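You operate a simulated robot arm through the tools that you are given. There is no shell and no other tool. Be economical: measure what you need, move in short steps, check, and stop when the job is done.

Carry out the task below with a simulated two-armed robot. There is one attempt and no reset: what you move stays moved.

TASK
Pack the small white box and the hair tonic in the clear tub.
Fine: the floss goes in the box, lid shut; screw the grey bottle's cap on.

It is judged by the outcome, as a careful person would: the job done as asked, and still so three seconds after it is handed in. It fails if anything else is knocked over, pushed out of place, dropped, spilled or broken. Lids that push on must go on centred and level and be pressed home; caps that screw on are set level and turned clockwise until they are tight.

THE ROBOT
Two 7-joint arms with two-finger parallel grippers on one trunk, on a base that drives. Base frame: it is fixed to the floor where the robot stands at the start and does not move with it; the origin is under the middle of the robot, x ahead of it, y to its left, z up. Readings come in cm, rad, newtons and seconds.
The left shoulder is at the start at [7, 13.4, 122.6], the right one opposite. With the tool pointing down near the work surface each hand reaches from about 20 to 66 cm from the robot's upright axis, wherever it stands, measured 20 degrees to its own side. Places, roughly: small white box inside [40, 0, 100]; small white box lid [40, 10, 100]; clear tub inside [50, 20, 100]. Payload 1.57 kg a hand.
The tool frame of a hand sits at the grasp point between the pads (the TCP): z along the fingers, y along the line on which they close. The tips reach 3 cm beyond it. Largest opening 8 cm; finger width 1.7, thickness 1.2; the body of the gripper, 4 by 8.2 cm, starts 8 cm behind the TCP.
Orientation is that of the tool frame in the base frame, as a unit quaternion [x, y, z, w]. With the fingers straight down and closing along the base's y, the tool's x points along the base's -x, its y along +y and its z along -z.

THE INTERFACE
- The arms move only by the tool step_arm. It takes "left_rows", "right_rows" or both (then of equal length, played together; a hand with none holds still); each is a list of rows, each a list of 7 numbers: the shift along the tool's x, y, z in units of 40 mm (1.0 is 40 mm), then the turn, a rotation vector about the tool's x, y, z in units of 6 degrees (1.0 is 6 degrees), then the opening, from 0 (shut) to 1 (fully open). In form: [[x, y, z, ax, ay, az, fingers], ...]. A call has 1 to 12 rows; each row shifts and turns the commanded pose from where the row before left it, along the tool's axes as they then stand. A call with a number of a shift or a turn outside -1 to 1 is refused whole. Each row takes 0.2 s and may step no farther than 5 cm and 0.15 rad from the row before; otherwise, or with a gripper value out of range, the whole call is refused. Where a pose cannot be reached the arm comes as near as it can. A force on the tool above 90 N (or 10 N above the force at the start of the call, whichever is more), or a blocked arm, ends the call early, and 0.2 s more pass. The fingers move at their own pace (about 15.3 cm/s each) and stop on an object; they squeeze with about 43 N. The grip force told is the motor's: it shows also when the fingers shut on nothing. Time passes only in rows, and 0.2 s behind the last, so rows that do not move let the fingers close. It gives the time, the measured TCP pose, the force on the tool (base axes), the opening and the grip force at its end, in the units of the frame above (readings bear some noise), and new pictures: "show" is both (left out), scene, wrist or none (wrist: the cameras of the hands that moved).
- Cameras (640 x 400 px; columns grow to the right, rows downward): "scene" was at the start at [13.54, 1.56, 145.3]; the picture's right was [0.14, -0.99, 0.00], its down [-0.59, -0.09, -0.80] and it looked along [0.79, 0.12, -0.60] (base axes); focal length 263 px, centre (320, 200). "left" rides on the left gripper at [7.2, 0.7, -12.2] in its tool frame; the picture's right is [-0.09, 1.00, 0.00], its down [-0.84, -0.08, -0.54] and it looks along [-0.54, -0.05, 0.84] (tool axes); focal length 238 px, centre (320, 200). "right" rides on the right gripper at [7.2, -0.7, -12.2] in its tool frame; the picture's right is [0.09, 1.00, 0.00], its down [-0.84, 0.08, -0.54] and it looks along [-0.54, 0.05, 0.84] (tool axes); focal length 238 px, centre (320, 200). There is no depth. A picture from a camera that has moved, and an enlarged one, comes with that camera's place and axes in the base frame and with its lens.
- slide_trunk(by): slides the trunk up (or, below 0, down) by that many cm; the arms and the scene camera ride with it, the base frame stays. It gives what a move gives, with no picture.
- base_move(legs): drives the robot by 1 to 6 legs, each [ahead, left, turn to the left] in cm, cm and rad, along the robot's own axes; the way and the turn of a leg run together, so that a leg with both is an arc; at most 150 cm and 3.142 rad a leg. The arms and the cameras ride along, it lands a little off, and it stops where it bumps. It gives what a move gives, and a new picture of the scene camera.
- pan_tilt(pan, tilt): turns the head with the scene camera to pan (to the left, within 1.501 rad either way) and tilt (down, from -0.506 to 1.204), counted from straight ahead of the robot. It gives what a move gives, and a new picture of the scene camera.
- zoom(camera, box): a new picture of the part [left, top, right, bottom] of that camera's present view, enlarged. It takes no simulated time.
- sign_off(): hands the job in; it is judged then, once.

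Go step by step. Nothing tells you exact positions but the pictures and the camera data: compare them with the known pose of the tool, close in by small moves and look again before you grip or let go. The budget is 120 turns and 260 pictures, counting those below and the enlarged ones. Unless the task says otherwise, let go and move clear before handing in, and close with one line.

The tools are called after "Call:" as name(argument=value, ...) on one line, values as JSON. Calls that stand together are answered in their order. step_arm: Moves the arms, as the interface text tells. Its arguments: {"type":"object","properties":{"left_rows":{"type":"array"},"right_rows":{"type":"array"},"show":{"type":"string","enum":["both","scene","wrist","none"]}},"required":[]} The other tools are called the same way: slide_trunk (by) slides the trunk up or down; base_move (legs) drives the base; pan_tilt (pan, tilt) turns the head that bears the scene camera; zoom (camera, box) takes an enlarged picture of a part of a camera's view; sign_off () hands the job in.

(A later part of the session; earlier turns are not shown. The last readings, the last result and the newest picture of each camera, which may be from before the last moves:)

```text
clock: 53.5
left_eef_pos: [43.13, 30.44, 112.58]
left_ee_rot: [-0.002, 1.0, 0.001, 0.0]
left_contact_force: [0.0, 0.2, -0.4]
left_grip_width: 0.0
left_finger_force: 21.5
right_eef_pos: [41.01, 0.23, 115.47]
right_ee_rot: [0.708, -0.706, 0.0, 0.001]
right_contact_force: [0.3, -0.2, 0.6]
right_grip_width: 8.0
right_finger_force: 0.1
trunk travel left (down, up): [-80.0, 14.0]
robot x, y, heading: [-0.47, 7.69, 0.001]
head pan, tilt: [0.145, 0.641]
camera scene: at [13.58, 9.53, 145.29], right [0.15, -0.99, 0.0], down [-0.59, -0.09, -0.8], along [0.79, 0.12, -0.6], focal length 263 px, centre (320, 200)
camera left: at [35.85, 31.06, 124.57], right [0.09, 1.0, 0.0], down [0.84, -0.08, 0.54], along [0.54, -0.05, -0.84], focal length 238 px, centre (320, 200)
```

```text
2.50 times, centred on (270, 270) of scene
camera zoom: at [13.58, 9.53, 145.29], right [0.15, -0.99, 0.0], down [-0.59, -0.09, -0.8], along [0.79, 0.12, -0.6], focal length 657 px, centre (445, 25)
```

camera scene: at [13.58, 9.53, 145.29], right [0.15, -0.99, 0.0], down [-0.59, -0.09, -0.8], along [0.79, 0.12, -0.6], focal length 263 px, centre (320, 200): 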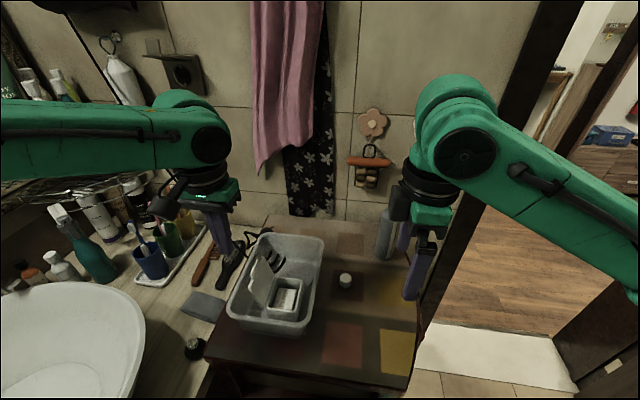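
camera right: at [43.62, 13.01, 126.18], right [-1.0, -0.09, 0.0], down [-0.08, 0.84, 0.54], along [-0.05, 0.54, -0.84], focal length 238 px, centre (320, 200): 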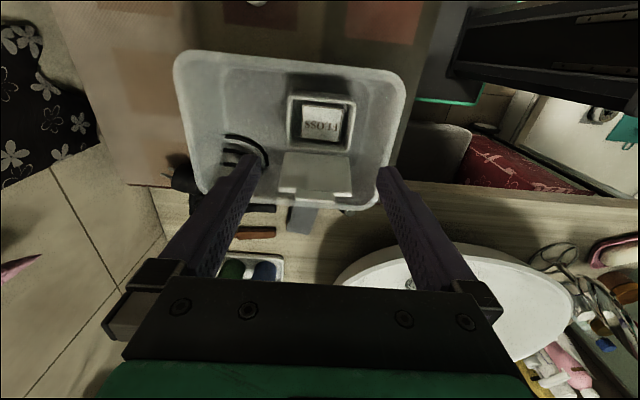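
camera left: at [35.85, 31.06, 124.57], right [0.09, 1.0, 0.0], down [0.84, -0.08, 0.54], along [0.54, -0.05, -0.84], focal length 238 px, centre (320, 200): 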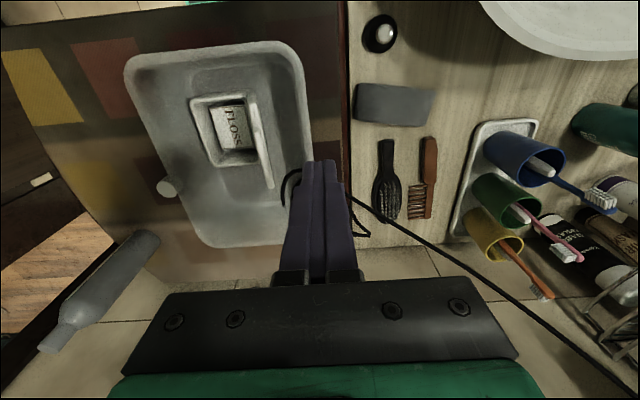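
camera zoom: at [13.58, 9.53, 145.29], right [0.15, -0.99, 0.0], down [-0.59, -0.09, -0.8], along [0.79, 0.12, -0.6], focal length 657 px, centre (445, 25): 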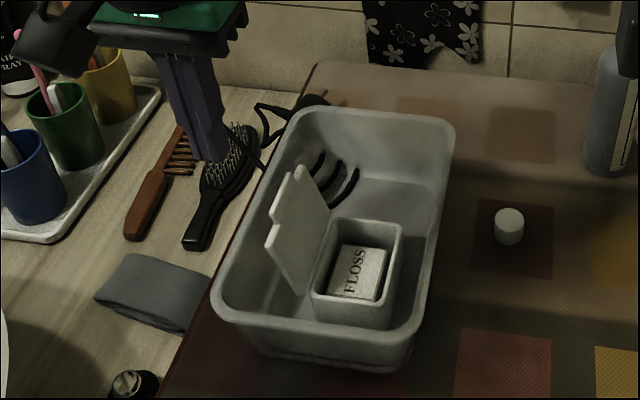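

Call:
step_arm(left_rows=[[0, 0, 0.7, 0, 0, 0, 0], [0, 0, 0.65, 0, 0, 0, 0], [0, -0.25, 0, 0, 0, 0, 0], [0, -0.25, 0, 0, 0, 0, 0], [0, -0.25, 0, 0, 0, 0, 0], [0, -0.25, 0, 0, 0, 0, 0], [0, -0.25, 0, 0, 0, 0, 0], [0, -0.25, 0, 0, 0, 0, 0], [0, -0.25, 0, 0, 0, 0, 0], [0, -0.25, 0, 0, 0, 0, 0]], show="none")

Call:
zoom(camera="scene", box=[210, 210, 350, 350])

Call:
zoom(camera="left", box=[160, 40, 400, 240])

```text
clock: 55.7
left_eef_pos: [43.14, 22.49, 107.12]
left_ee_rot: [0.0, 1.0, 0.0, 0.0]
left_contact_force: [0.6, -0.1, 0.7]
left_grip_width: 0.01
left_finger_force: 21.0
right_eef_pos: [41.05, 0.39, 115.47]
right_ee_rot: [0.707, -0.707, 0.0, 0.0]
right_contact_force: [0.9, 0.1, 0.7]
right_grip_width: 7.97
right_finger_force: 0.1
trunk travel left (down, up): [-80.0, 14.0]
robot x, y, heading: [0.02, 8.09, 0.002]
head pan, tilt: [0.145, 0.641]
```

```text
2.86 times, centred on (280, 280) of scene
camera zoom: at [13.54, 9.56, 145.3], right [0.15, -0.99, 0.0], down [-0.59, -0.09, -0.8], along [0.79, 0.12, -0.6], focal length 751 px, centre (434, -29)
```

zoom: 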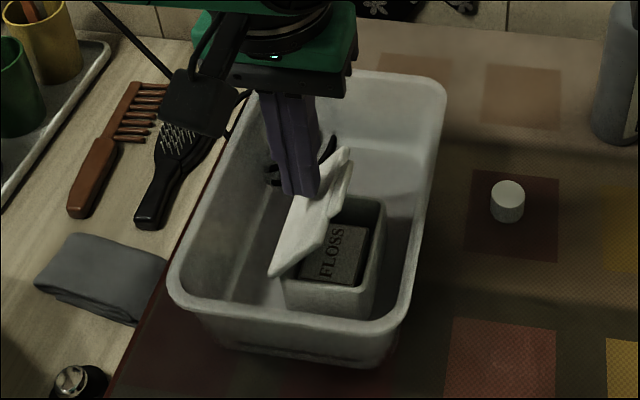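

```text
2.00 times, centred on (280, 140) of left
camera zoom: at [35.86, 23.03, 119.23], right [0.09, 1.0, 0.0], down [0.84, -0.08, 0.54], along [0.54, -0.05, -0.84], focal length 477 px, centre (400, 320)
```

zoom: 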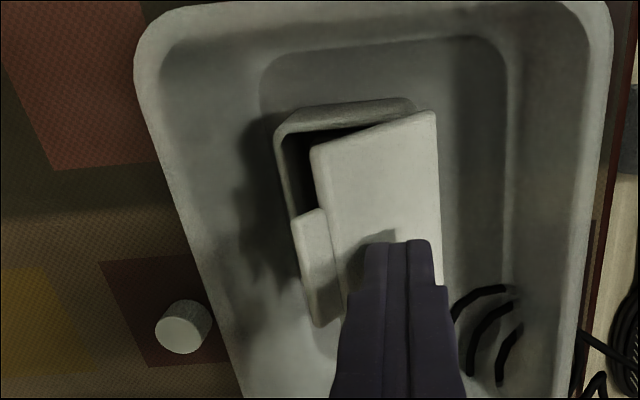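

Call:
step_arm(left_rows=[[0, -0.2, 0.1, 0, 0, 0, 0], [0, -0.2, 0.15, 0, 0, 0, 0], [0, -0.2, 0.2, 0, 0, 0, 0], [0, -0.15, 0.2, 0, 0, 0, 0], [0, -0.1, 0.15, 0, 0, 0, 0], [0, 0, 0, 0, 0, 0, 0]], show="none")

Call:
zoom(camera="scene", box=[210, 210, 350, 350])

Call:
zoom(camera="left", box=[160, 40, 400, 240])

```text
clock: 57.1
left_eef_pos: [42.93, 19.21, 103.78]
left_ee_rot: [-0.001, 1.0, 0.0, -0.001]
left_contact_force: [-0.1, 0.2, 0.3]
left_grip_width: 0.0
left_finger_force: 21.5
right_eef_pos: [40.97, 0.32, 115.36]
right_ee_rot: [0.708, -0.707, -0.001, 0.0]
right_contact_force: [-0.1, 0.0, -0.1]
right_grip_width: 8.0
right_finger_force: 0.0
trunk travel left (down, up): [-80.0, 14.0]
robot x, y, heading: [-0.01, 8.17, 0.001]
head pan, tilt: [0.145, 0.641]
```

```text
2.86 times, centred on (280, 280) of scene
camera zoom: at [13.51, 9.63, 145.3], right [0.15, -0.99, 0.0], down [-0.59, -0.09, -0.8], along [0.79, 0.12, -0.6], focal length 751 px, centre (434, -29)
```

zoom: 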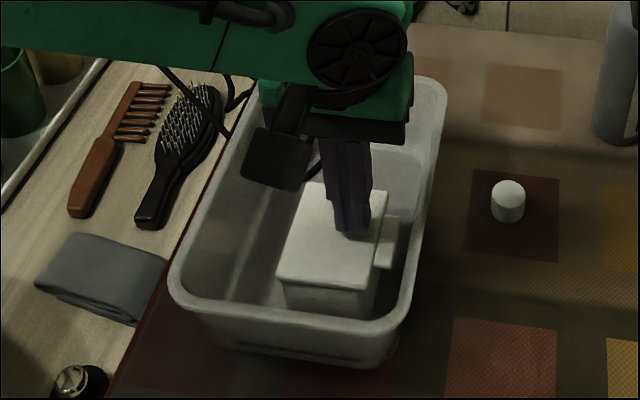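

```text
2.00 times, centred on (280, 140) of left
camera zoom: at [35.79, 19.84, 116.0], right [0.09, 1.0, 0.0], down [0.84, -0.08, 0.54], along [0.54, -0.05, -0.84], focal length 477 px, centre (400, 320)
```

zoom: 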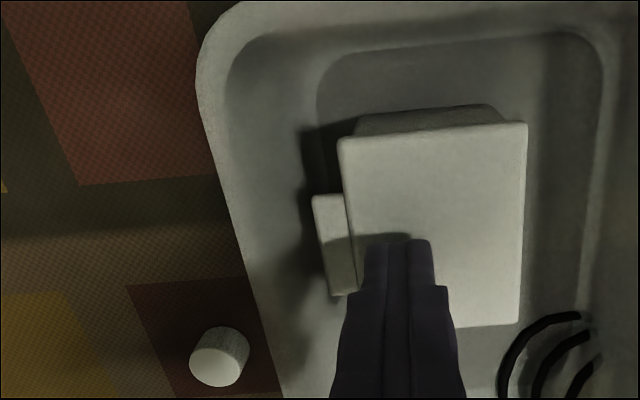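

Lid over; press it home.

Call:
step_arm(left_rows=[[0, 0, 0.12, 0, 0, 0, 0], [0, 0, 0.08, 0, 0, 0, 0], [0, 0, 0.08, 0, 0, 0, 0], [0, 0, 0, 0, 0, 0, 0]], show="none")

```text
clock: 58.1
left_eef_pos: [43.1, 19.15, 103.19]
left_ee_rot: [-0.002, 1.0, -0.001, 0.004]
left_contact_force: [6.2, 3.0, 31.3]
left_grip_width: 0.0
left_finger_force: 21.5
right_eef_pos: [40.77, 0.37, 115.58]
right_ee_rot: [0.708, -0.706, 0.0, 0.0]
right_contact_force: [-0.8, -0.3, 1.0]
right_grip_width: 8.01
right_finger_force: 0.1
trunk travel left (down, up): [-80.0, 14.0]
robot x, y, heading: [0.01, 8.07, 0.005]
head pan, tilt: [0.145, 0.641]
```

Pressed home (31 N). Lift the left hand and inspect; move right hand aside meanwhile, yawing it back.

Call:
step_arm(left_rows=[[0, 0, -0.3, 0, 0, 0, 0], [0, 0, -0.8, 0, 0, 0, 0], [0, 0, -0.8, 0, 0, 0, 0], [0, 0, -0.8, 0, 0, 0, 0], [0, 0, 0, 0, 0, 0, 0.5], [0, 0, 0, 0, 0, 0, 0.5], [0, 0, 0, 0, 0, 0, 0.5], [0, 0, 0, 0, 0, 0, 0.5], [0, 0, 0, 0, 0, 0, 0.5]], right_rows=[[0.8, 0, -0.3, 0, 0, 0, 1], [0.8, 0, -0.3, 0, 0, 0, 1], [0.6, 0, -0.3, 0, 0, 0, 1], [0, 0, 0, 0, 0, 1, 1], [0, 0, 0, 0, 0, 1, 1], [0, 0, 0, 0, 0, 1, 1], [0, 0, 0, 0, 0, 1, 1], [0, 0, 0, 0, 0, 1, 1], [0, 0, 0, 0, 0, 1, 1]], show="none")

Call:
step_arm(right_rows=[[0, 0, 0, 0, 0, 1, 1], [0, 0, 0, 0, 0, 1, 1], [0, 0, 0, 0, 0, 1, 1], [0, 0, 0, 0, 0, 1, 1], [0, 0, 0, 0, 0, 1, 1], [0, 0, 0, 0, 0, 1, 1], [0, 0, 0, 0, 0, 1, 1], [0, 0, 0, 0, 0, 1, 1], [0, 0, 0, 0, 0, 1, 1]])

Call:
zoom(camera="scene", box=[210, 210, 350, 350])

Call:
zoom(camera="scene", box=[320, 180, 430, 310])

Call:
zoom(camera="right", box=[250, 80, 450, 280])

```text
clock: 60.1
left_eef_pos: [43.01, 19.17, 113.65]
left_ee_rot: [-0.002, 1.0, 0.0, 0.0]
left_contact_force: [0.4, -0.4, 1.1]
left_grip_width: 4.02
left_finger_force: 0.1
right_eef_pos: [40.99, -8.42, 119.11]
right_ee_rot: [-0.454, 0.891, 0.0, 0.001]
right_contact_force: [0.2, 0.4, -0.5]
right_grip_width: 8.02
right_finger_force: 0.1
trunk travel left (down, up): [-80.0, 14.0]
robot x, y, heading: [-0.1, 8.17, 0.002]
head pan, tilt: [0.145, 0.641]
```

```text
clock: 62.1
left_eef_pos: [43.18, 19.17, 113.7]
left_ee_rot: [-0.001, 1.0, 0.0, 0.0]
left_contact_force: [0.5, -0.4, 0.0]
left_grip_width: 4.01
left_finger_force: 0.0
right_eef_pos: [41.0, -8.55, 119.12]
right_ee_rot: [0.0, 1.0, 0.0, 0.0]
right_contact_force: [-0.2, 0.0, -0.2]
right_grip_width: 7.99
right_finger_force: 0.1
trunk travel left (down, up): [-80.0, 14.0]
robot x, y, heading: [-0.34, 8.03, 0.007]
head pan, tilt: [0.145, 0.641]
camera scene: at [13.52, 9.61, 145.3], right [0.15, -0.99, 0.0], down [-0.59, -0.09, -0.8], along [0.79, 0.12, -0.6], focal length 263 px, centre (320, 200)
camera right: at [33.85, -9.19, 131.28], right [-0.09, 1.0, 0.0], down [0.84, 0.08, 0.54], along [0.54, 0.05, -0.84], focal length 238 px, centre (320, 200)
```

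scene: 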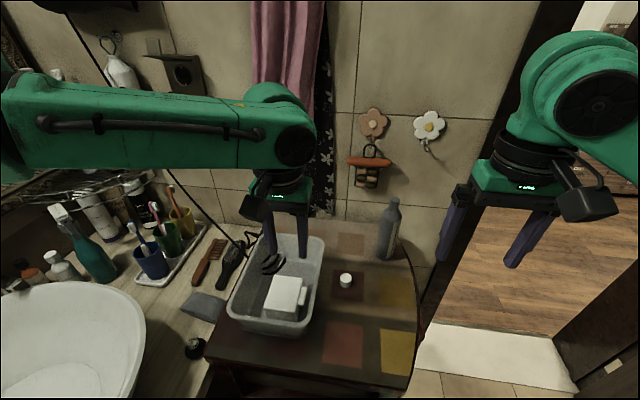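
right: 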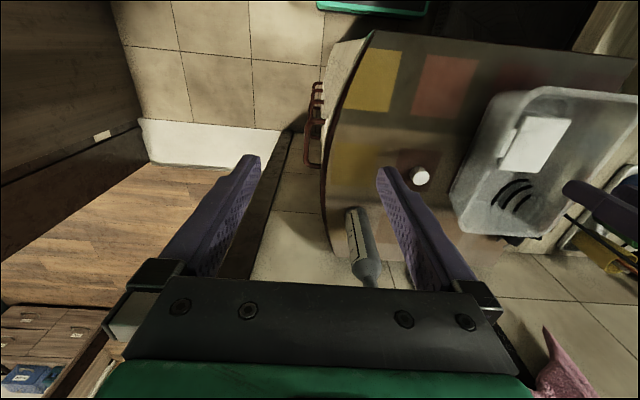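

```text
2.86 times, centred on (280, 280) of scene
camera zoom: at [13.52, 9.61, 145.3], right [0.15, -0.99, 0.0], down [-0.59, -0.09, -0.8], along [0.79, 0.12, -0.6], focal length 751 px, centre (434, -29)
```

zoom: 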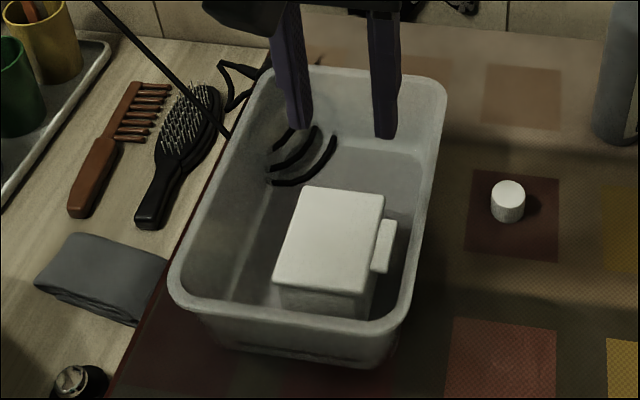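

```text
3.08 times, centred on (375, 245) of scene
camera zoom: at [13.52, 9.61, 145.3], right [0.15, -0.99, 0.0], down [-0.59, -0.09, -0.8], along [0.79, 0.12, -0.6], focal length 809 px, centre (151, 62)
```

zoom: 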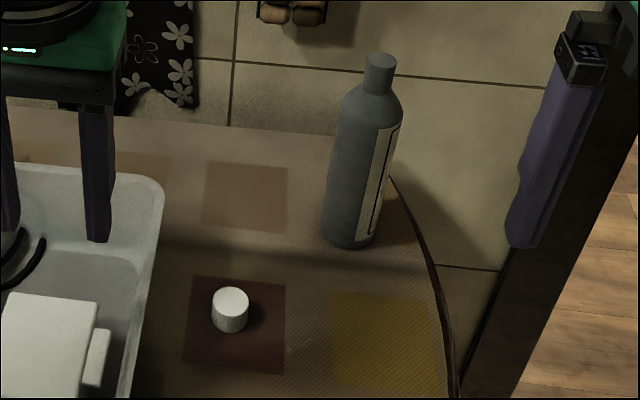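

```text
2.00 times, centred on (350, 180) of right
camera zoom: at [33.85, -9.19, 131.28], right [-0.09, 1.0, 0.0], down [0.84, 0.08, 0.54], along [0.54, 0.05, -0.84], focal length 477 px, centre (260, 240)
```

zoom: 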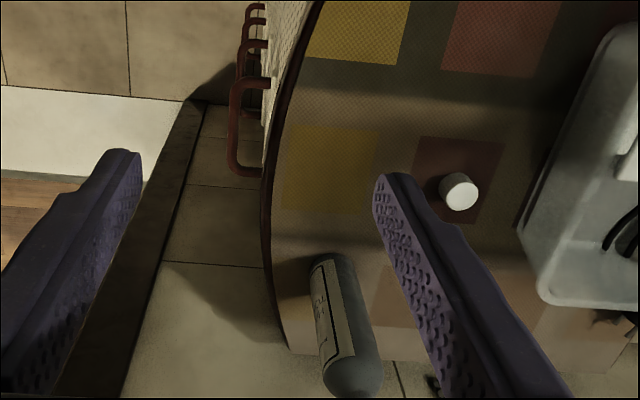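

Box is closed in the tub. Cap is at ≈(50, 9), bottle at ≈(59.6, 0.4), top z≈112. Bring the left hand over the cap.

Call:
step_arm(left_rows=[[-0.43, -0.63, 0, 0, 0, 0, 0.55], [-0.43, -0.63, 0, 0, 0, 0, 0.55], [-0.43, -0.63, 0, 0, 0, 0, 0.55], [-0.43, -0.63, 0, 0, 0, 0, 0.55], [0, 0, 0.9, 0, 0, 0, 0.55], [0, 0, 0.9, 0, 0, 0, 0.55], [0, 0, 0.4, 0, 0, 0, 0.55], [0, 0, 0, 0, 0, 0, 0.55]], show="none")

Call:
zoom(camera="left", box=[220, 80, 420, 230])

Call:
zoom(camera="scene", box=[290, 210, 430, 330])

```text
clock: 63.9
left_eef_pos: [45.24, 15.98, 104.52]
left_ee_rot: [-0.001, 1.0, -0.002, 0.001]
left_contact_force: [-0.1, 0.0, 0.4]
left_grip_width: 4.4
left_finger_force: 0.1
left hand out of reach, approached as far as the arm can: row 2, 3, 4
right_eef_pos: [41.13, -8.5, 119.12]
right_ee_rot: [0.0, 1.0, 0.0, 0.0]
right_contact_force: [-0.6, -0.3, 0.1]
right_grip_width: 8.0
right_finger_force: 0.0
trunk travel left (down, up): [-80.0, 14.0]
robot x, y, heading: [-0.23, 7.74, 0.004]
head pan, tilt: [0.145, 0.641]
```

```text
2.67 times, centred on (320, 155) of left
camera zoom: at [38.0, 16.58, 116.63], right [0.09, 1.0, 0.0], down [0.84, -0.07, 0.54], along [0.54, -0.05, -0.84], focal length 636 px, centre (320, 320)
```

zoom: 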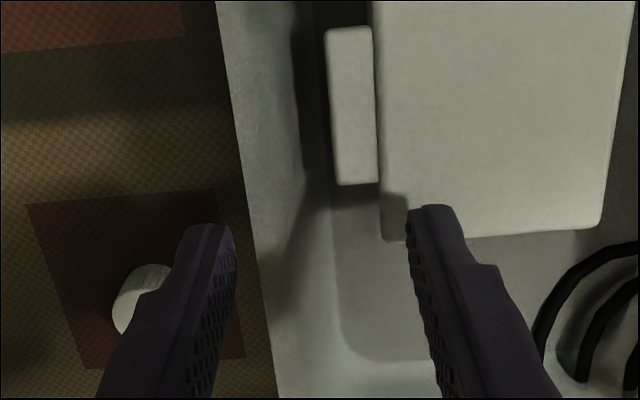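

```text
3.33 times, centred on (360, 270) of scene
camera zoom: at [13.52, 9.61, 145.3], right [0.15, -0.99, 0.0], down [-0.59, -0.09, -0.8], along [0.79, 0.12, -0.6], focal length 876 px, centre (187, -33)
```

zoom: 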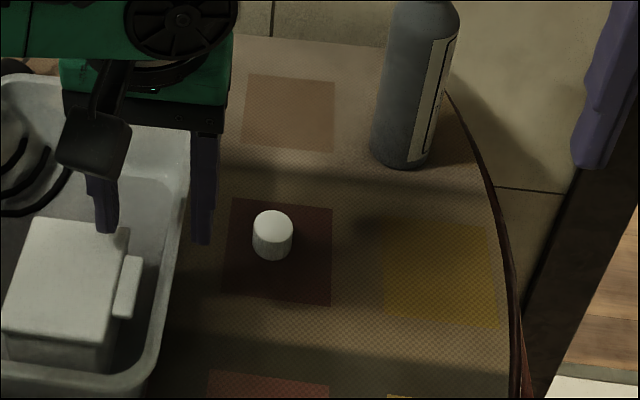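

The left arm hit a reach limit near the tub; I'll lift it clear and reposition the base to the right so both cap and bottle are comfortably ahead.

Call:
step_arm(left_rows=[[0, 0, -0.5, 0, 0, 0, 0.55], [0, 0, -0.9, 0, 0, 0, 0.55], [0, 0, -0.9, 0, 0, 0, 0.55], [0, 0, -0.9, 0, 0, 0, 0.55]], show="none")

Call:
base_move(legs=[[0, -15, 0]])

```text
clock: 64.9
left_eef_pos: [45.05, 15.94, 116.12]
left_ee_rot: [-0.002, 1.0, 0.0, 0.001]
left_contact_force: [0.0, -0.5, 0.3]
left_grip_width: 4.38
left_finger_force: 0.1
left hand out of reach, approached as far as the arm can: row 4
right_eef_pos: [41.03, -8.36, 119.11]
right_ee_rot: [-0.001, 1.0, 0.0, -0.001]
right_contact_force: [-0.4, -0.4, 0.6]
right_grip_width: 8.0
right_finger_force: 0.0
trunk travel left (down, up): [-80.0, 14.0]
robot x, y, heading: [0.06, 7.71, 0.003]
head pan, tilt: [0.145, 0.641]
```

```text
clock: 66.2
left_eef_pos: [45.11, 1.12, 116.0]
left_ee_rot: [0.001, 1.0, -0.002, 0.001]
left_contact_force: [0.4, 1.4, 0.8]
left_grip_width: 4.41
left_finger_force: 0.0
right_eef_pos: [40.94, -23.1, 119.06]
right_ee_rot: [0.001, 1.0, -0.001, 0.0]
right_contact_force: [0.3, 0.2, -0.1]
right_grip_width: 7.98
right_finger_force: 0.0
trunk travel left (down, up): [-80.0, 14.0]
robot x, y, heading: [0.1, -6.65, -0.005]
head pan, tilt: [0.145, 0.641]
camera scene: at [13.52, -4.91, 145.3], right [0.14, -0.99, 0.0], down [-0.59, -0.09, -0.8], along [0.79, 0.11, -0.6], focal length 263 px, centre (320, 200)
```

scene: 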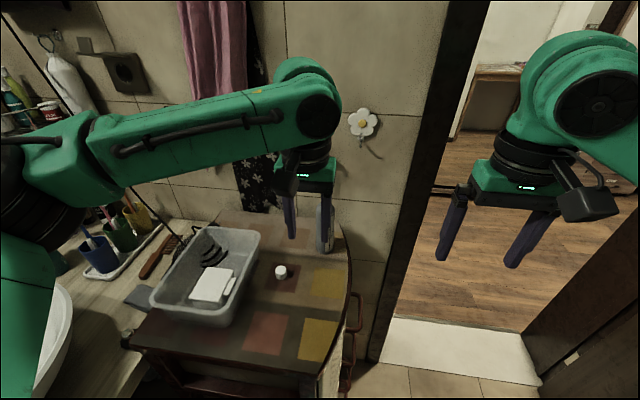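

Call:
step_arm(left_rows=[[-0.3, 0.5, 0, 0, 0, 0, 0.55], [-0.3, 0.5, 0, 0, 0, 0, 0.55], [-0.3, 0.5, 0.3, 0, 0, 0, 0.55], [-0.32, 0.5, 0.5, 0, 0, 0, 0.55], [0, 0, 0.9, 0, 0, 0, 0.55], [0, 0, 0.9, 0, 0, 0, 0.55], [0, 0, 0, 0, 0, 0, 0.55]], show="none")

Call:
zoom(camera="left", box=[220, 80, 420, 230])

Call:
zoom(camera="scene", box=[220, 190, 380, 320])

```text
clock: 67.8
left_eef_pos: [49.96, 9.0, 105.45]
left_ee_rot: [0.001, 1.0, -0.001, 0.0]
left_contact_force: [-1.3, 0.0, 0.5]
left_grip_width: 4.39
left_finger_force: 0.1
right_eef_pos: [40.95, -23.35, 119.01]
right_ee_rot: [0.001, 1.0, 0.0, 0.0]
right_contact_force: [-0.3, 0.1, -0.9]
right_grip_width: 8.0
right_finger_force: 0.0
trunk travel left (down, up): [-80.0, 14.0]
robot x, y, heading: [-0.18, -6.86, -0.003]
head pan, tilt: [0.145, 0.641]
```

```text
2.67 times, centred on (320, 155) of left
camera zoom: at [42.53, 9.67, 117.66], right [0.09, 1.0, 0.0], down [0.84, -0.08, 0.54], along [0.54, -0.05, -0.84], focal length 636 px, centre (320, 320)
```

zoom: 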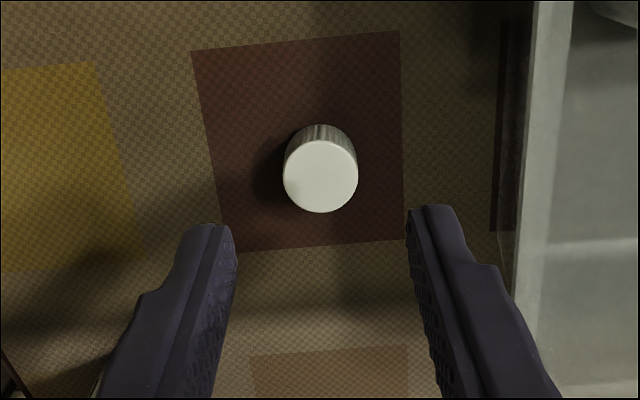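

```text
3.08 times, centred on (300, 255) of scene
camera zoom: at [13.5, -5.2, 145.3], right [0.14, -0.99, 0.0], down [-0.59, -0.09, -0.8], along [0.79, 0.11, -0.6], focal length 809 px, centre (382, 31)
```

zoom: 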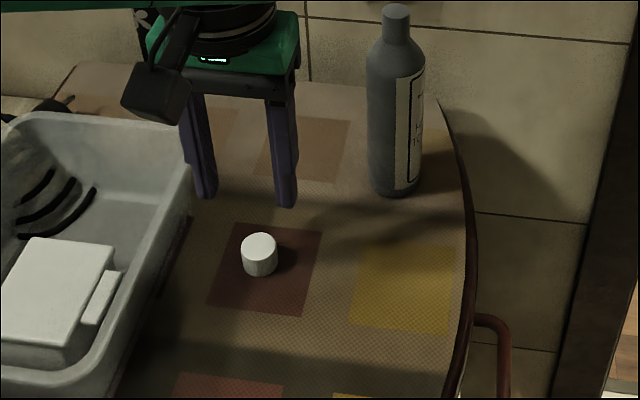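

Cap is centred under the left hand. Pre-rotate the hand counter-clockwise to give room for screwing clockwise.

Call:
step_arm(left_rows=[[0, 0, 0, 0, 0, -1, 0.55], [0, 0, 0, 0, 0, -1, 0.55], [0, 0, 0, 0, 0, -1, 0.55], [0, 0, 0, 0, 0, -1, 0.55], [0, 0, 0, 0, 0, -1, 0.55], [0, 0, 0, 0, 0, -1, 0.55], [0, 0, 0, 0, 0, -1, 0.55], [0, 0, 0, 0, 0, -1, 0.55], [0, 0, 0, 0, 0, -1, 0.55], [0, 0, 0, 0, 0, -1, 0.55], [0, 0, 0, 0, 0, -1, 0.55], [0, 0, 0, 0, 0, -1, 0.55]], show="wrist")

```text
clock: 70.4
left_eef_pos: [49.97, 8.96, 105.52]
left_ee_rot: [-0.587, 0.809, 0.0, 0.001]
left_contact_force: [-0.7, 0.5, 0.7]
left_grip_width: 4.41
left_finger_force: 0.0
right_eef_pos: [40.96, -23.47, 119.18]
right_ee_rot: [0.001, 1.0, 0.0, 0.0]
right_contact_force: [0.3, -1.0, 0.6]
right_grip_width: 7.99
right_finger_force: 0.0
trunk travel left (down, up): [-80.0, 14.0]
robot x, y, heading: [0.15, -6.88, 0.002]
head pan, tilt: [0.145, 0.641]
camera left: at [47.04, 2.34, 117.72], right [-0.92, 0.4, 0.0], down [0.33, 0.77, 0.54], along [0.22, 0.5, -0.84], focal length 238 px, centre (320, 200)
```

left: 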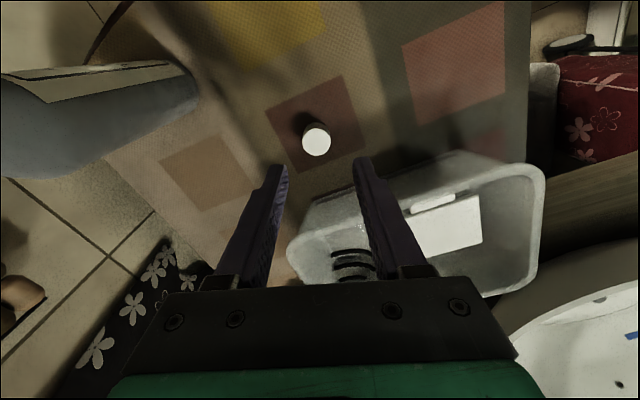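

Descend over the cap; I'll squeeze-centre it at two perpendicular yaws so it is exactly on the tool axis.

Call:
step_arm(left_rows=[[0, 0, 0.6, 0, 0, 0, 0.55], [0, 0, 0.6, 0, 0, 0, 0.55], [0, 0, 0.5, 0, 0, 0, 0.55], [0, 0, 0, 0, 0, 1, 0.55], [0, 0, 0, 0, 0, 1, 0.55], [0, 0, 0, 0, 0, 1, 0.55], [0, 0, 0, 0, 0, 1, 0.55], [0, 0, 0, 0, 0, 1, 0.55], [0, 0, 0, 0, 0, 1, 0.55], [0, 0, 0, 0, 0, 1, 0.55], [0, 0, 0, 0, 0, 1, 0.55]], show="none")

Call:
step_arm(left_rows=[[0, 0, 0, 0, 0, 1, 0.55], [0, 0, 0, 0, 0, 1, 0.55], [0, 0, 0, 0, 0, 1, 0.55], [0, 0, 0, 0, 0, 1, 0.55], [0, 0, 0, 0, 0, 1, 0.55], [0, 0, 0, 0, 0, 1, 0.55], [0, 0, 0, 0, 0, 1, 0.55], [0, 0, 0, 0, 0, 0, 0.4], [0, 0, 0, 0, 0, 0, 0.3], [0, 0, 0, 0, 0, 0, 0], [0, 0, 0, 0, 0, 0, 0]], show="wrist")

```text
clock: 72.8
left_eef_pos: [49.97, 8.97, 98.76]
left_ee_rot: [-0.206, 0.978, -0.002, 0.001]
left_contact_force: [-0.7, -0.1, -0.1]
left_grip_width: 4.36
left_finger_force: 0.0
right_eef_pos: [40.9, -23.37, 119.16]
right_ee_rot: [0.001, 1.0, 0.001, 0.0]
right_contact_force: [0.0, 0.0, 0.5]
right_grip_width: 8.02
right_finger_force: 0.0
trunk travel left (down, up): [-80.0, 14.0]
robot x, y, heading: [0.08, -6.77, -0.0]
head pan, tilt: [0.145, 0.641]
```

```text
clock: 75.2
left_eef_pos: [49.97, 8.92, 98.84]
left_ee_rot: [0.157, 0.988, 0.0, 0.0]
left_contact_force: [-0.8, -0.7, -0.4]
left_grip_width: 2.32
left_finger_force: 35.9
right_eef_pos: [40.98, -23.45, 119.17]
right_ee_rot: [0.001, 1.0, 0.0, 0.0]
right_contact_force: [0.6, 0.0, -0.3]
right_grip_width: 8.0
right_finger_force: 0.0
trunk travel left (down, up): [-80.0, 14.0]
robot x, y, heading: [0.18, -6.93, 0.002]
head pan, tilt: [0.145, 0.641]
camera left: at [43.28, 11.81, 110.96], right [0.4, 0.92, 0.0], down [0.77, -0.33, 0.54], along [0.5, -0.22, -0.84], focal length 238 px, centre (320, 200)
```

left: 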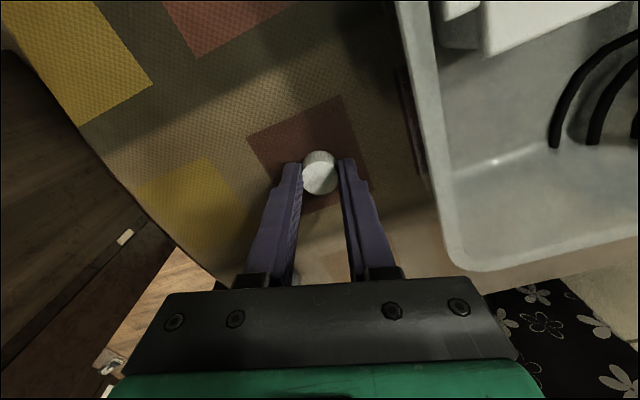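

Call:
step_arm(left_rows=[[0, 0, 0, 0, 0, 0, 0.5], [0, 0, 0, 0, 0, -1, 0.5], [0, 0, 0, 0, 0, -1, 0.5], [0, 0, 0, 0, 0, -1, 0.5], [0, 0, 0, 0, 0, -1, 0.5], [0, 0, 0, 0, 0, -1, 0.5], [0, 0, 0, 0, 0, -1, 0.5], [0, 0, 0, 0, 0, -1, 0.5], [0, 0, 0, 0, 0, -1, 0.5], [0, 0, 0, 0, 0, -1, 0.5]], show="none")

Call:
step_arm(left_rows=[[0, 0, 0, 0, 0, -1, 0.5], [0, 0, 0, 0, 0, -1, 0.5], [0, 0, 0, 0, 0, -1, 0.5], [0, 0, 0, 0, 0, -1, 0.5], [0, 0, 0, 0, 0, -1, 0.5], [0, 0, 0, 0, 0, -1, 0.5], [0, 0, 0, 0, 0, 0, 0.4], [0, 0, 0, 0, 0, 0, 0.3], [0, 0, 0, 0, 0, 0, 0], [0, 0, 0, 0, 0, 0, 0]], show="none")

Call:
step_arm(left_rows=[[0, 0, -0.5, 0, 0, 0, 0], [0, 0, -0.9, 0, 0, 0, 0], [0, 0, -0.9, 0, 0, 0, 0], [0, 0, -0.9, 0, 0, 0, 0], [0, 0, -0.9, 0, 0, 0, 0], [0, 0, -0.9, 0, 0, 0, 0], [0, 0, -0.9, 0, 0, 0, 0]])

Call:
zoom(camera="left", box=[250, 100, 390, 220])

```text
clock: 77.4
left_eef_pos: [50.19, 9.04, 98.79]
left_ee_rot: [-0.309, 0.951, -0.001, 0.0]
left_contact_force: [0.2, -0.1, 0.3]
left_grip_width: 4.0
left_finger_force: 0.0
right_eef_pos: [41.0, -23.4, 119.04]
right_ee_rot: [0.001, 1.0, 0.001, 0.0]
right_contact_force: [0.3, -0.7, 0.1]
right_grip_width: 7.98
right_finger_force: 0.0
trunk travel left (down, up): [-80.0, 14.0]
robot x, y, heading: [0.14, -6.84, -0.003]
head pan, tilt: [0.145, 0.641]
```

```text
clock: 79.6
left_eef_pos: [49.91, 8.9, 98.82]
left_ee_rot: [-0.587, 0.81, -0.001, 0.001]
left_contact_force: [0.6, -0.4, -0.6]
left_grip_width: 2.36
left_finger_force: 35.8
right_eef_pos: [40.97, -23.27, 119.03]
right_ee_rot: [0.001, 1.0, 0.0, 0.0]
right_contact_force: [-1.2, -0.8, 0.5]
right_grip_width: 7.99
right_finger_force: 0.0
trunk travel left (down, up): [-80.0, 14.0]
robot x, y, heading: [-0.1, -6.77, -0.003]
head pan, tilt: [0.145, 0.641]
```

```text
clock: 81.2
left_eef_pos: [49.76, 9.07, 122.36]
left_ee_rot: [-0.587, 0.81, -0.001, 0.001]
left_contact_force: [-0.5, 0.4, -0.3]
left_grip_width: 2.36
left_finger_force: 36.2
right_eef_pos: [41.01, -23.31, 119.03]
right_ee_rot: [0.001, 1.0, 0.001, 0.0]
right_contact_force: [0.8, -0.8, 0.8]
right_grip_width: 8.02
right_finger_force: 0.1
trunk travel left (down, up): [-80.0, 14.0]
robot x, y, heading: [-0.04, -7.04, 0.001]
head pan, tilt: [0.145, 0.641]
camera scene: at [13.56, -5.24, 145.3], right [0.14, -0.99, 0.0], down [-0.59, -0.08, -0.8], along [0.79, 0.11, -0.6], focal length 263 px, centre (320, 200)
camera left: at [46.81, 2.45, 134.52], right [-0.92, 0.4, 0.0], down [0.33, 0.77, 0.54], along [0.22, 0.5, -0.84], focal length 238 px, centre (320, 200)
```

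scene: 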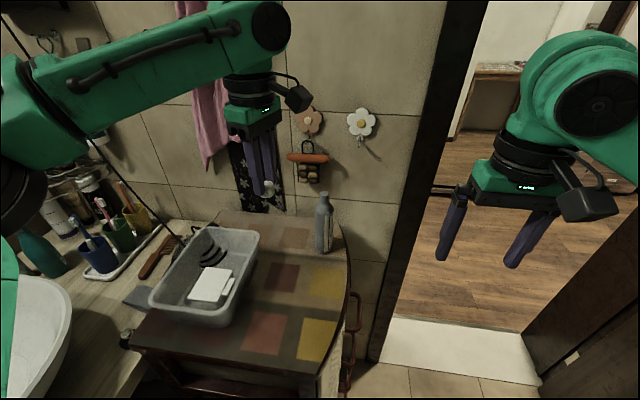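
left: 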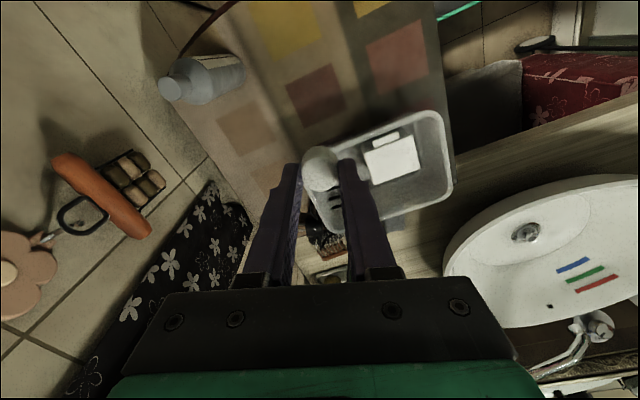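

```text
3.33 times, centred on (320, 160) of left
camera zoom: at [46.81, 2.45, 134.52], right [-0.92, 0.4, 0.0], down [0.33, 0.77, 0.54], along [0.22, 0.5, -0.84], focal length 794 px, centre (320, 333)
```

zoom: 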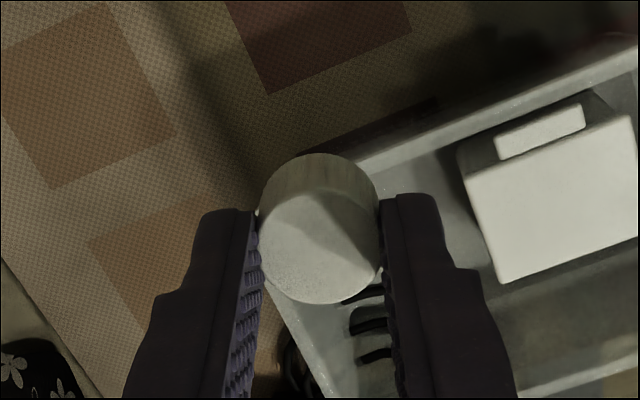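

Cap held level, protruding 1 cm below the tips. Now pitch the right hand and approach the bottle to steady it.

Call:
step_arm(right_rows=[[0, 0, 0, 0, -1, 0, 1], [0, 0, 0, 0, -1, 0, 1], [0, 0, 0, 0, -1, 0, 1], [0, 0, 0, 0, -1, 0, 1], [0, 0, 0, 0, -1, 0, 1], [0, 0, 0, 0, -1, 0, 1], [0, 0, 0, 0, -1, 0, 1], [0, 0, 0, 0, -1, 0, 1], [0, 0, 0, 0, -1, 0, 1], [0, 0, 0, 0, -1, 0, 1]], show="none")

Call:
step_arm(right_rows=[[0.319, 0.736, 0.509, 0, 0, 0, 1], [0.319, 0.736, 0.509, 0, 0, 0, 1], [0.319, 0.736, 0.509, 0, 0, 0, 1], [0.319, 0.736, 0.509, 0, 0, 0, 1], [0.319, 0.736, 0.509, 0, 0, 0, 1], [0.319, 0.736, 0.509, 0, 0, 0, 1], [0.319, 0.736, 0.509, 0, 0, 0, 1], [0.319, 0.736, 0.509, 0, 0, 0, 1], [0, 0, 0, 0, 0, 0, 1]])

Call:
zoom(camera="scene", box=[230, 180, 390, 300])

```text
clock: 83.4
left_eef_pos: [49.72, 9.05, 122.27]
left_ee_rot: [-0.587, 0.81, -0.001, 0.0]
left_contact_force: [-0.9, 0.3, -0.3]
left_grip_width: 2.4
left_finger_force: 35.9
right_eef_pos: [45.98, -20.18, 120.93]
right_ee_rot: [0.001, 0.879, 0.0, 0.477]
right_contact_force: [-0.2, 0.3, 0.1]
right_grip_width: 8.0
right_finger_force: 0.0
right hand out of reach, approached as far as the arm can: row 6, 7, 8, 9, 10
trunk travel left (down, up): [-80.0, 14.0]
robot x, y, heading: [-0.04, -6.72, -0.002]
head pan, tilt: [0.145, 0.641]
```

```text
clock: 85.4
left_eef_pos: [49.75, 8.97, 122.4]
left_ee_rot: [-0.587, 0.81, -0.001, 0.001]
left_contact_force: [0.6, 0.1, 0.5]
left_grip_width: 2.36
left_finger_force: 35.5
right_eef_pos: [55.38, 0.06, 102.04]
right_ee_rot: [0.002, 0.876, -0.037, 0.481]
right_contact_force: [-0.3, -0.9, 0.2]
right_grip_width: 7.98
right_finger_force: 0.1
trunk travel left (down, up): [-80.0, 14.0]
robot x, y, heading: [-0.26, -6.84, -0.005]
head pan, tilt: [0.145, 0.641]
camera scene: at [13.52, -5.31, 145.3], right [0.14, -0.99, 0.0], down [-0.59, -0.08, -0.8], along [0.79, 0.11, -0.6], focal length 263 px, centre (320, 200)
camera right: at [41.26, 0.08, 102.47], right [-0.01, 0.99, -0.14], down [0.0, 0.14, 0.99], along [1.0, 0.01, 0.0], focal length 238 px, centre (320, 200)
```

scene: 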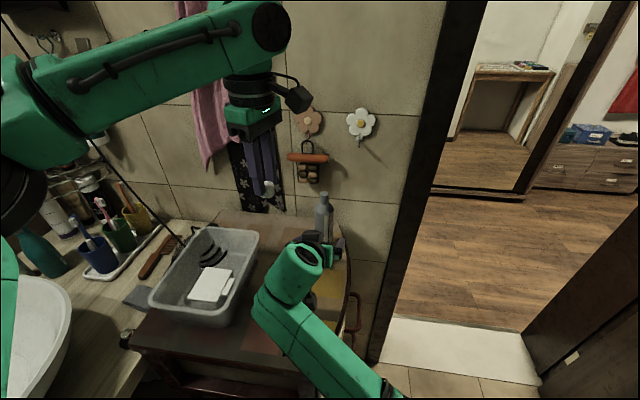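
right: 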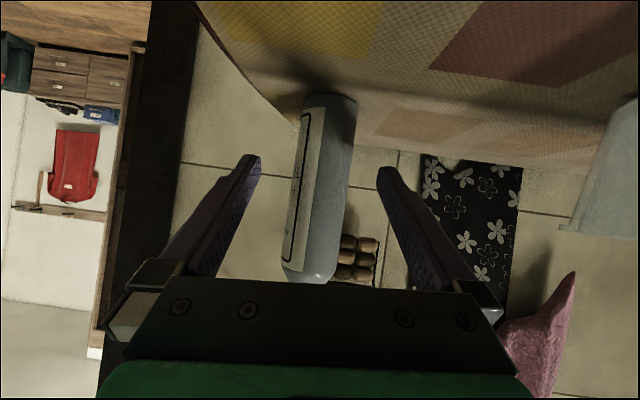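

```text
3.33 times, centred on (310, 240) of scene
camera zoom: at [13.52, -5.31, 145.3], right [0.14, -0.99, 0.0], down [-0.59, -0.08, -0.8], along [0.79, 0.11, -0.6], focal length 876 px, centre (353, 67)
```

zoom: 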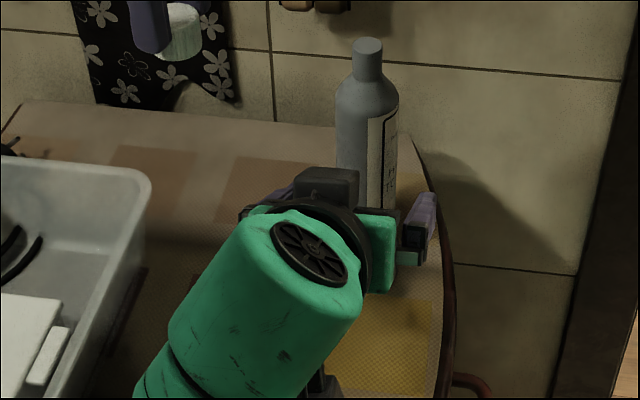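

Right hand straddles the bottle approach line with a slight roll; correct the roll and advance to the bottle.

Call:
step_arm(right_rows=[[0, 0, 0, 0, 0, 0.66, 1], [-0.16, 0.02, 0.325, 0, 0, 0, 1], [-0.16, 0.02, 0.325, 0, 0, 0, 1], [-0.16, 0.02, 0.325, 0, 0, 0, 1], [0, 0, 0, 0, 0, 0, 1]])

Call:
zoom(camera="scene", box=[250, 170, 390, 290])

```text
clock: 86.2
left_eef_pos: [49.85, 9.1, 122.35]
left_ee_rot: [-0.588, 0.809, -0.002, 0.0]
left_contact_force: [0.4, 0.8, 0.1]
left_grip_width: 2.34
left_finger_force: 35.5
right_eef_pos: [58.41, -2.7, 99.88]
right_ee_rot: [0.032, 0.877, -0.055, 0.477]
right_contact_force: [0.7, -0.2, -0.3]
right_grip_width: 7.98
right_finger_force: 0.2
trunk travel left (down, up): [-80.0, 14.0]
robot x, y, heading: [-0.23, -6.63, -0.004]
head pan, tilt: [0.145, 0.641]
stopped in row 3 (right hand): the arm was blocked; the commanded pose is now the measured one
camera scene: at [13.6, -5.2, 145.29], right [0.14, -0.99, 0.0], down [-0.59, -0.09, -0.8], along [0.79, 0.11, -0.6], focal length 263 px, centre (320, 200)
camera right: at [44.37, -1.79, 100.4], right [0.06, 0.99, -0.14], down [0.01, 0.14, 0.99], along [1.0, -0.06, 0.0], focal length 238 px, centre (320, 200)
```

scene: 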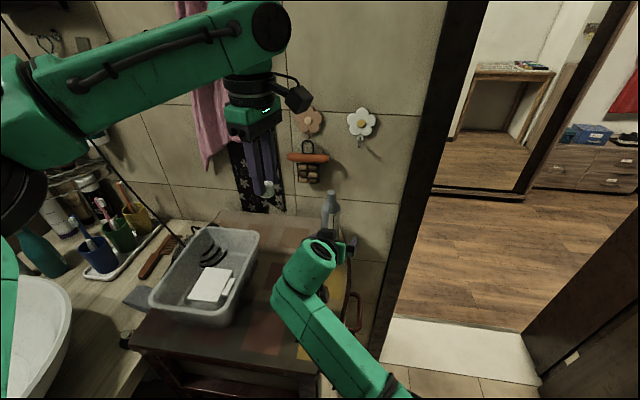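
right: 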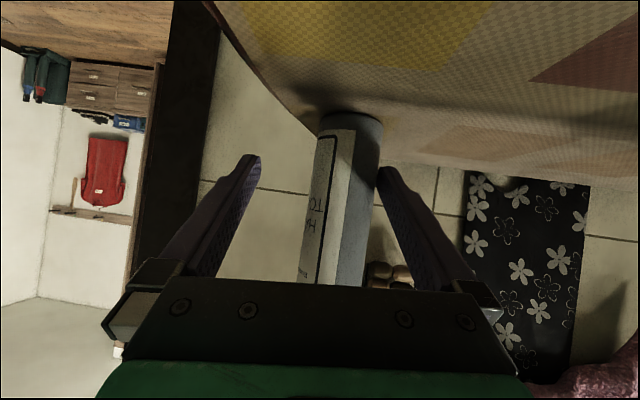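

```text
3.33 times, centred on (320, 230) of scene
camera zoom: at [13.6, -5.2, 145.29], right [0.14, -0.99, 0.0], down [-0.59, -0.09, -0.8], along [0.79, 0.11, -0.6], focal length 876 px, centre (320, 100)
```

zoom: 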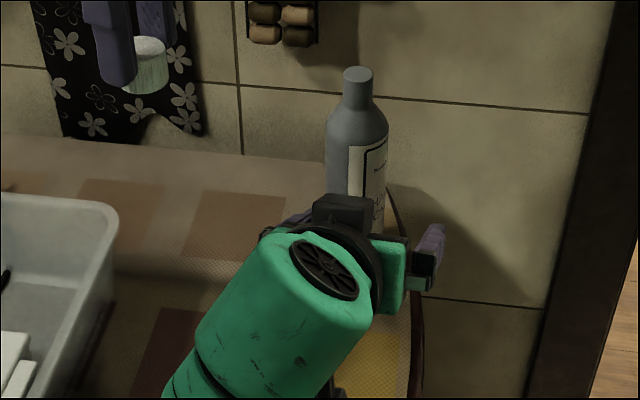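

The arm folds against a limit in this direction. I'll back out and instead approach the bottle from its right side (as with the tab), which worked well.

Call:
step_arm(right_rows=[[0, 0, -0.6, 0, 0, 0, 1], [0, 0, -0.9, 0, 0, 0, 1], [0, -0.3, -0.9, 0, 0, 0, 1], [0, -0.6, -0.5, 0, 0, 0, 1], [0, -0.7, -0.5, 0, 0, 0, 1], [0, -0.7, -0.5, 0, 1, 0, 1], [0, -0.7, -0.3, 0, 1, 0, 1], [0, 0, 0, 0, 1, 0, 1], [0, 0, 0, 0, 1, 0, 1], [0, 0, 0, 0, 1, 0, 1]], show="scene")

```text
clock: 87.0
left_eef_pos: [49.62, 9.02, 122.44]
left_ee_rot: [-0.588, 0.809, -0.001, 0.001]
left_contact_force: [-0.5, -0.4, 0.5]
left_grip_width: 2.35
left_finger_force: 36.0
right_eef_pos: [54.89, -5.47, 111.78]
right_ee_rot: [0.039, 0.824, -0.092, 0.558]
right_contact_force: [0.2, -0.4, 0.2]
right_grip_width: 7.98
right_finger_force: 0.0
trunk travel left (down, up): [-80.0, 14.0]
robot x, y, heading: [-0.05, -6.88, -0.006]
head pan, tilt: [0.145, 0.641]
stopped in row 3 (right hand): the arm was blocked; the commanded pose is now the measured one
camera scene: at [13.42, -5.24, 145.31], right [0.14, -0.99, 0.0], down [-0.59, -0.08, -0.8], along [0.79, 0.11, -0.6], focal length 263 px, centre (320, 200)
```

scene: 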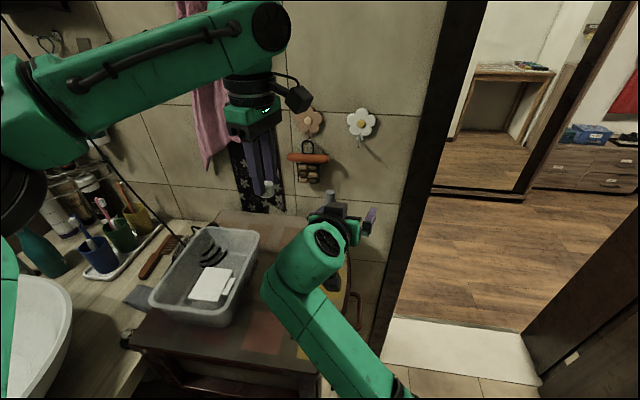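

Call:
step_arm(right_rows=[[0, -0.4, -0.2, 0, 0, 0, 1], [0, -0.6, -0.3, 0, 0.5, 0, 1], [0, -0.7, -0.3, 0, 1, 0, 1], [0, -0.7, -0.3, 0, 1, 0, 1], [0, -0.7, -0.3, 0, 1, 0, 1], [0, 0, 0, 0, 1, 0, 1]], show="scene")

```text
clock: 88.0
left_eef_pos: [49.69, 9.0, 122.37]
left_ee_rot: [-0.588, 0.809, 0.0, 0.0]
left_contact_force: [-0.3, 0.8, -0.2]
left_grip_width: 2.37
left_finger_force: 36.0
right_eef_pos: [50.34, -18.27, 112.88]
right_ee_rot: [0.044, 0.876, -0.174, 0.448]
right_contact_force: [0.3, -0.3, 0.2]
right_grip_width: 8.01
right_finger_force: 0.0
trunk travel left (down, up): [-80.0, 14.0]
robot x, y, heading: [0.1, -6.8, 0.0]
head pan, tilt: [0.145, 0.641]
stopped in row 5 (right hand): the arm was blocked; the commanded pose is now the measured one
camera scene: at [13.5, -5.31, 145.3], right [0.14, -0.99, 0.0], down [-0.59, -0.08, -0.8], along [0.79, 0.11, -0.6], focal length 263 px, centre (320, 200)
```

scene: 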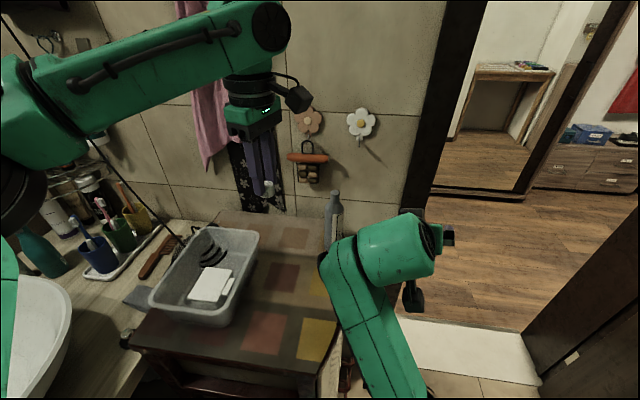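

Bottle is untouched. Bring the right hand back and upright.

Call:
step_arm(right_rows=[[0, 0, -0.5, 0, 0, 0, 1], [0, 0, -0.8, 0, 0, 0, 1], [0, 0, -0.8, 0, 0.5, 0, 1], [0, 0, -0.8, 0, 1, 0, 1], [0, 0, -0.3, 0, 1, 0, 1], [0, 0, 0, 0, 1, 0, 1], [0, 0, 0, 0, 1, 0, 1], [0, 0, 0, 0, 1, 0, 1], [0, 0, 0, 0, 1, 0, 1], [0, 0, 0, 0, 1, 0, 1]], show="scene")

```text
clock: 88.8
left_eef_pos: [49.75, 9.13, 122.27]
left_ee_rot: [-0.588, 0.809, -0.001, 0.001]
left_contact_force: [1.2, -0.1, -0.9]
left_grip_width: 2.37
left_finger_force: 35.8
right_eef_pos: [44.73, -19.62, 116.15]
right_ee_rot: [0.049, 0.86, -0.268, 0.43]
right_contact_force: [-0.8, 0.0, -0.5]
right_grip_width: 7.99
right_finger_force: 0.0
right hand out of reach, approached as far as the arm can: row 4
trunk travel left (down, up): [-80.0, 14.0]
robot x, y, heading: [0.1, -6.5, -0.005]
head pan, tilt: [0.145, 0.641]
stopped in row 4 (right hand): the arm was blocked; the commanded pose is now the measured one
camera scene: at [13.53, -5.19, 145.3], right [0.14, -0.99, 0.0], down [-0.59, -0.09, -0.8], along [0.79, 0.11, -0.6], focal length 263 px, centre (320, 200)
```

scene: 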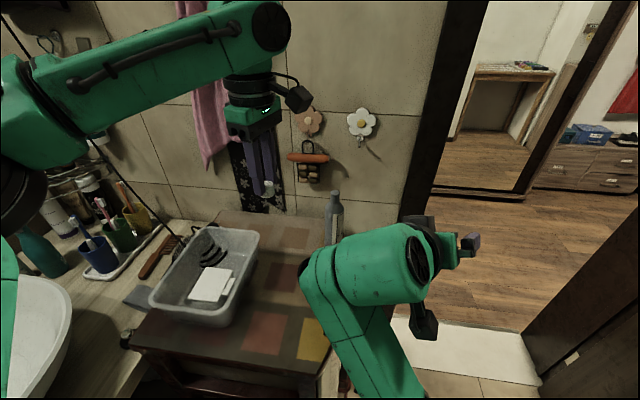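

Call:
step_arm(right_rows=[[0, 0, 0, -0.54, 0.865, -0.1, 1], [0, 0, 0, -0.54, 0.865, -0.1, 1], [0, 0, 0, -0.54, 0.865, -0.1, 1], [0, 0, 0, -0.54, 0.865, -0.1, 1], [0, 0, 0, -0.54, 0.865, -0.1, 1], [0, 0, 0, -0.54, 0.865, -0.1, 1], [0, 0, 0, -0.54, 0.865, -0.1, 1], [0, 0, 0, -0.54, 0.865, -0.1, 1], [0, 0, 0, -0.54, 0.865, -0.1, 1], [0, 0, 0, -0.54, 0.865, -0.1, 1]], show="scene")

```text
clock: 89.5
left_eef_pos: [49.72, 9.02, 122.36]
left_ee_rot: [-0.587, 0.809, -0.001, 0.001]
left_contact_force: [0.0, 0.3, -0.4]
left_grip_width: 2.37
left_finger_force: 35.8
right_eef_pos: [45.63, -24.2, 114.8]
right_ee_rot: [0.05, 0.884, -0.308, 0.348]
right_contact_force: [0.1, -0.1, 0.5]
right_grip_width: 8.01
right_finger_force: 0.0
right hand out of reach, approached as far as the arm can: row 2, 3
trunk travel left (down, up): [-80.0, 14.0]
robot x, y, heading: [0.13, -6.43, -0.004]
head pan, tilt: [0.145, 0.641]
stopped in row 3 (right hand): the arm was blocked; the commanded pose is now the measured one
camera scene: at [13.61, -5.3, 145.29], right [0.14, -0.99, 0.0], down [-0.59, -0.08, -0.8], along [0.79, 0.11, -0.6], focal length 263 px, centre (320, 200)
```

scene: 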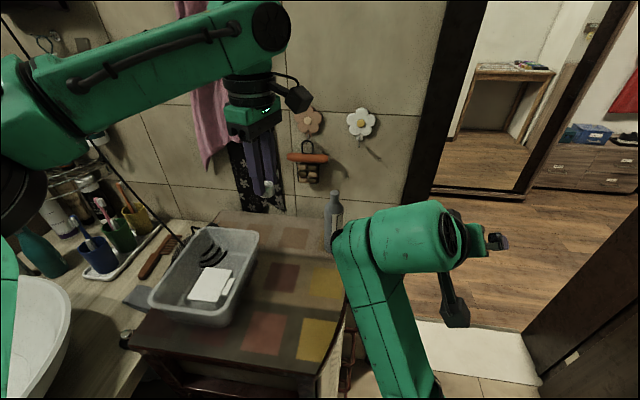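

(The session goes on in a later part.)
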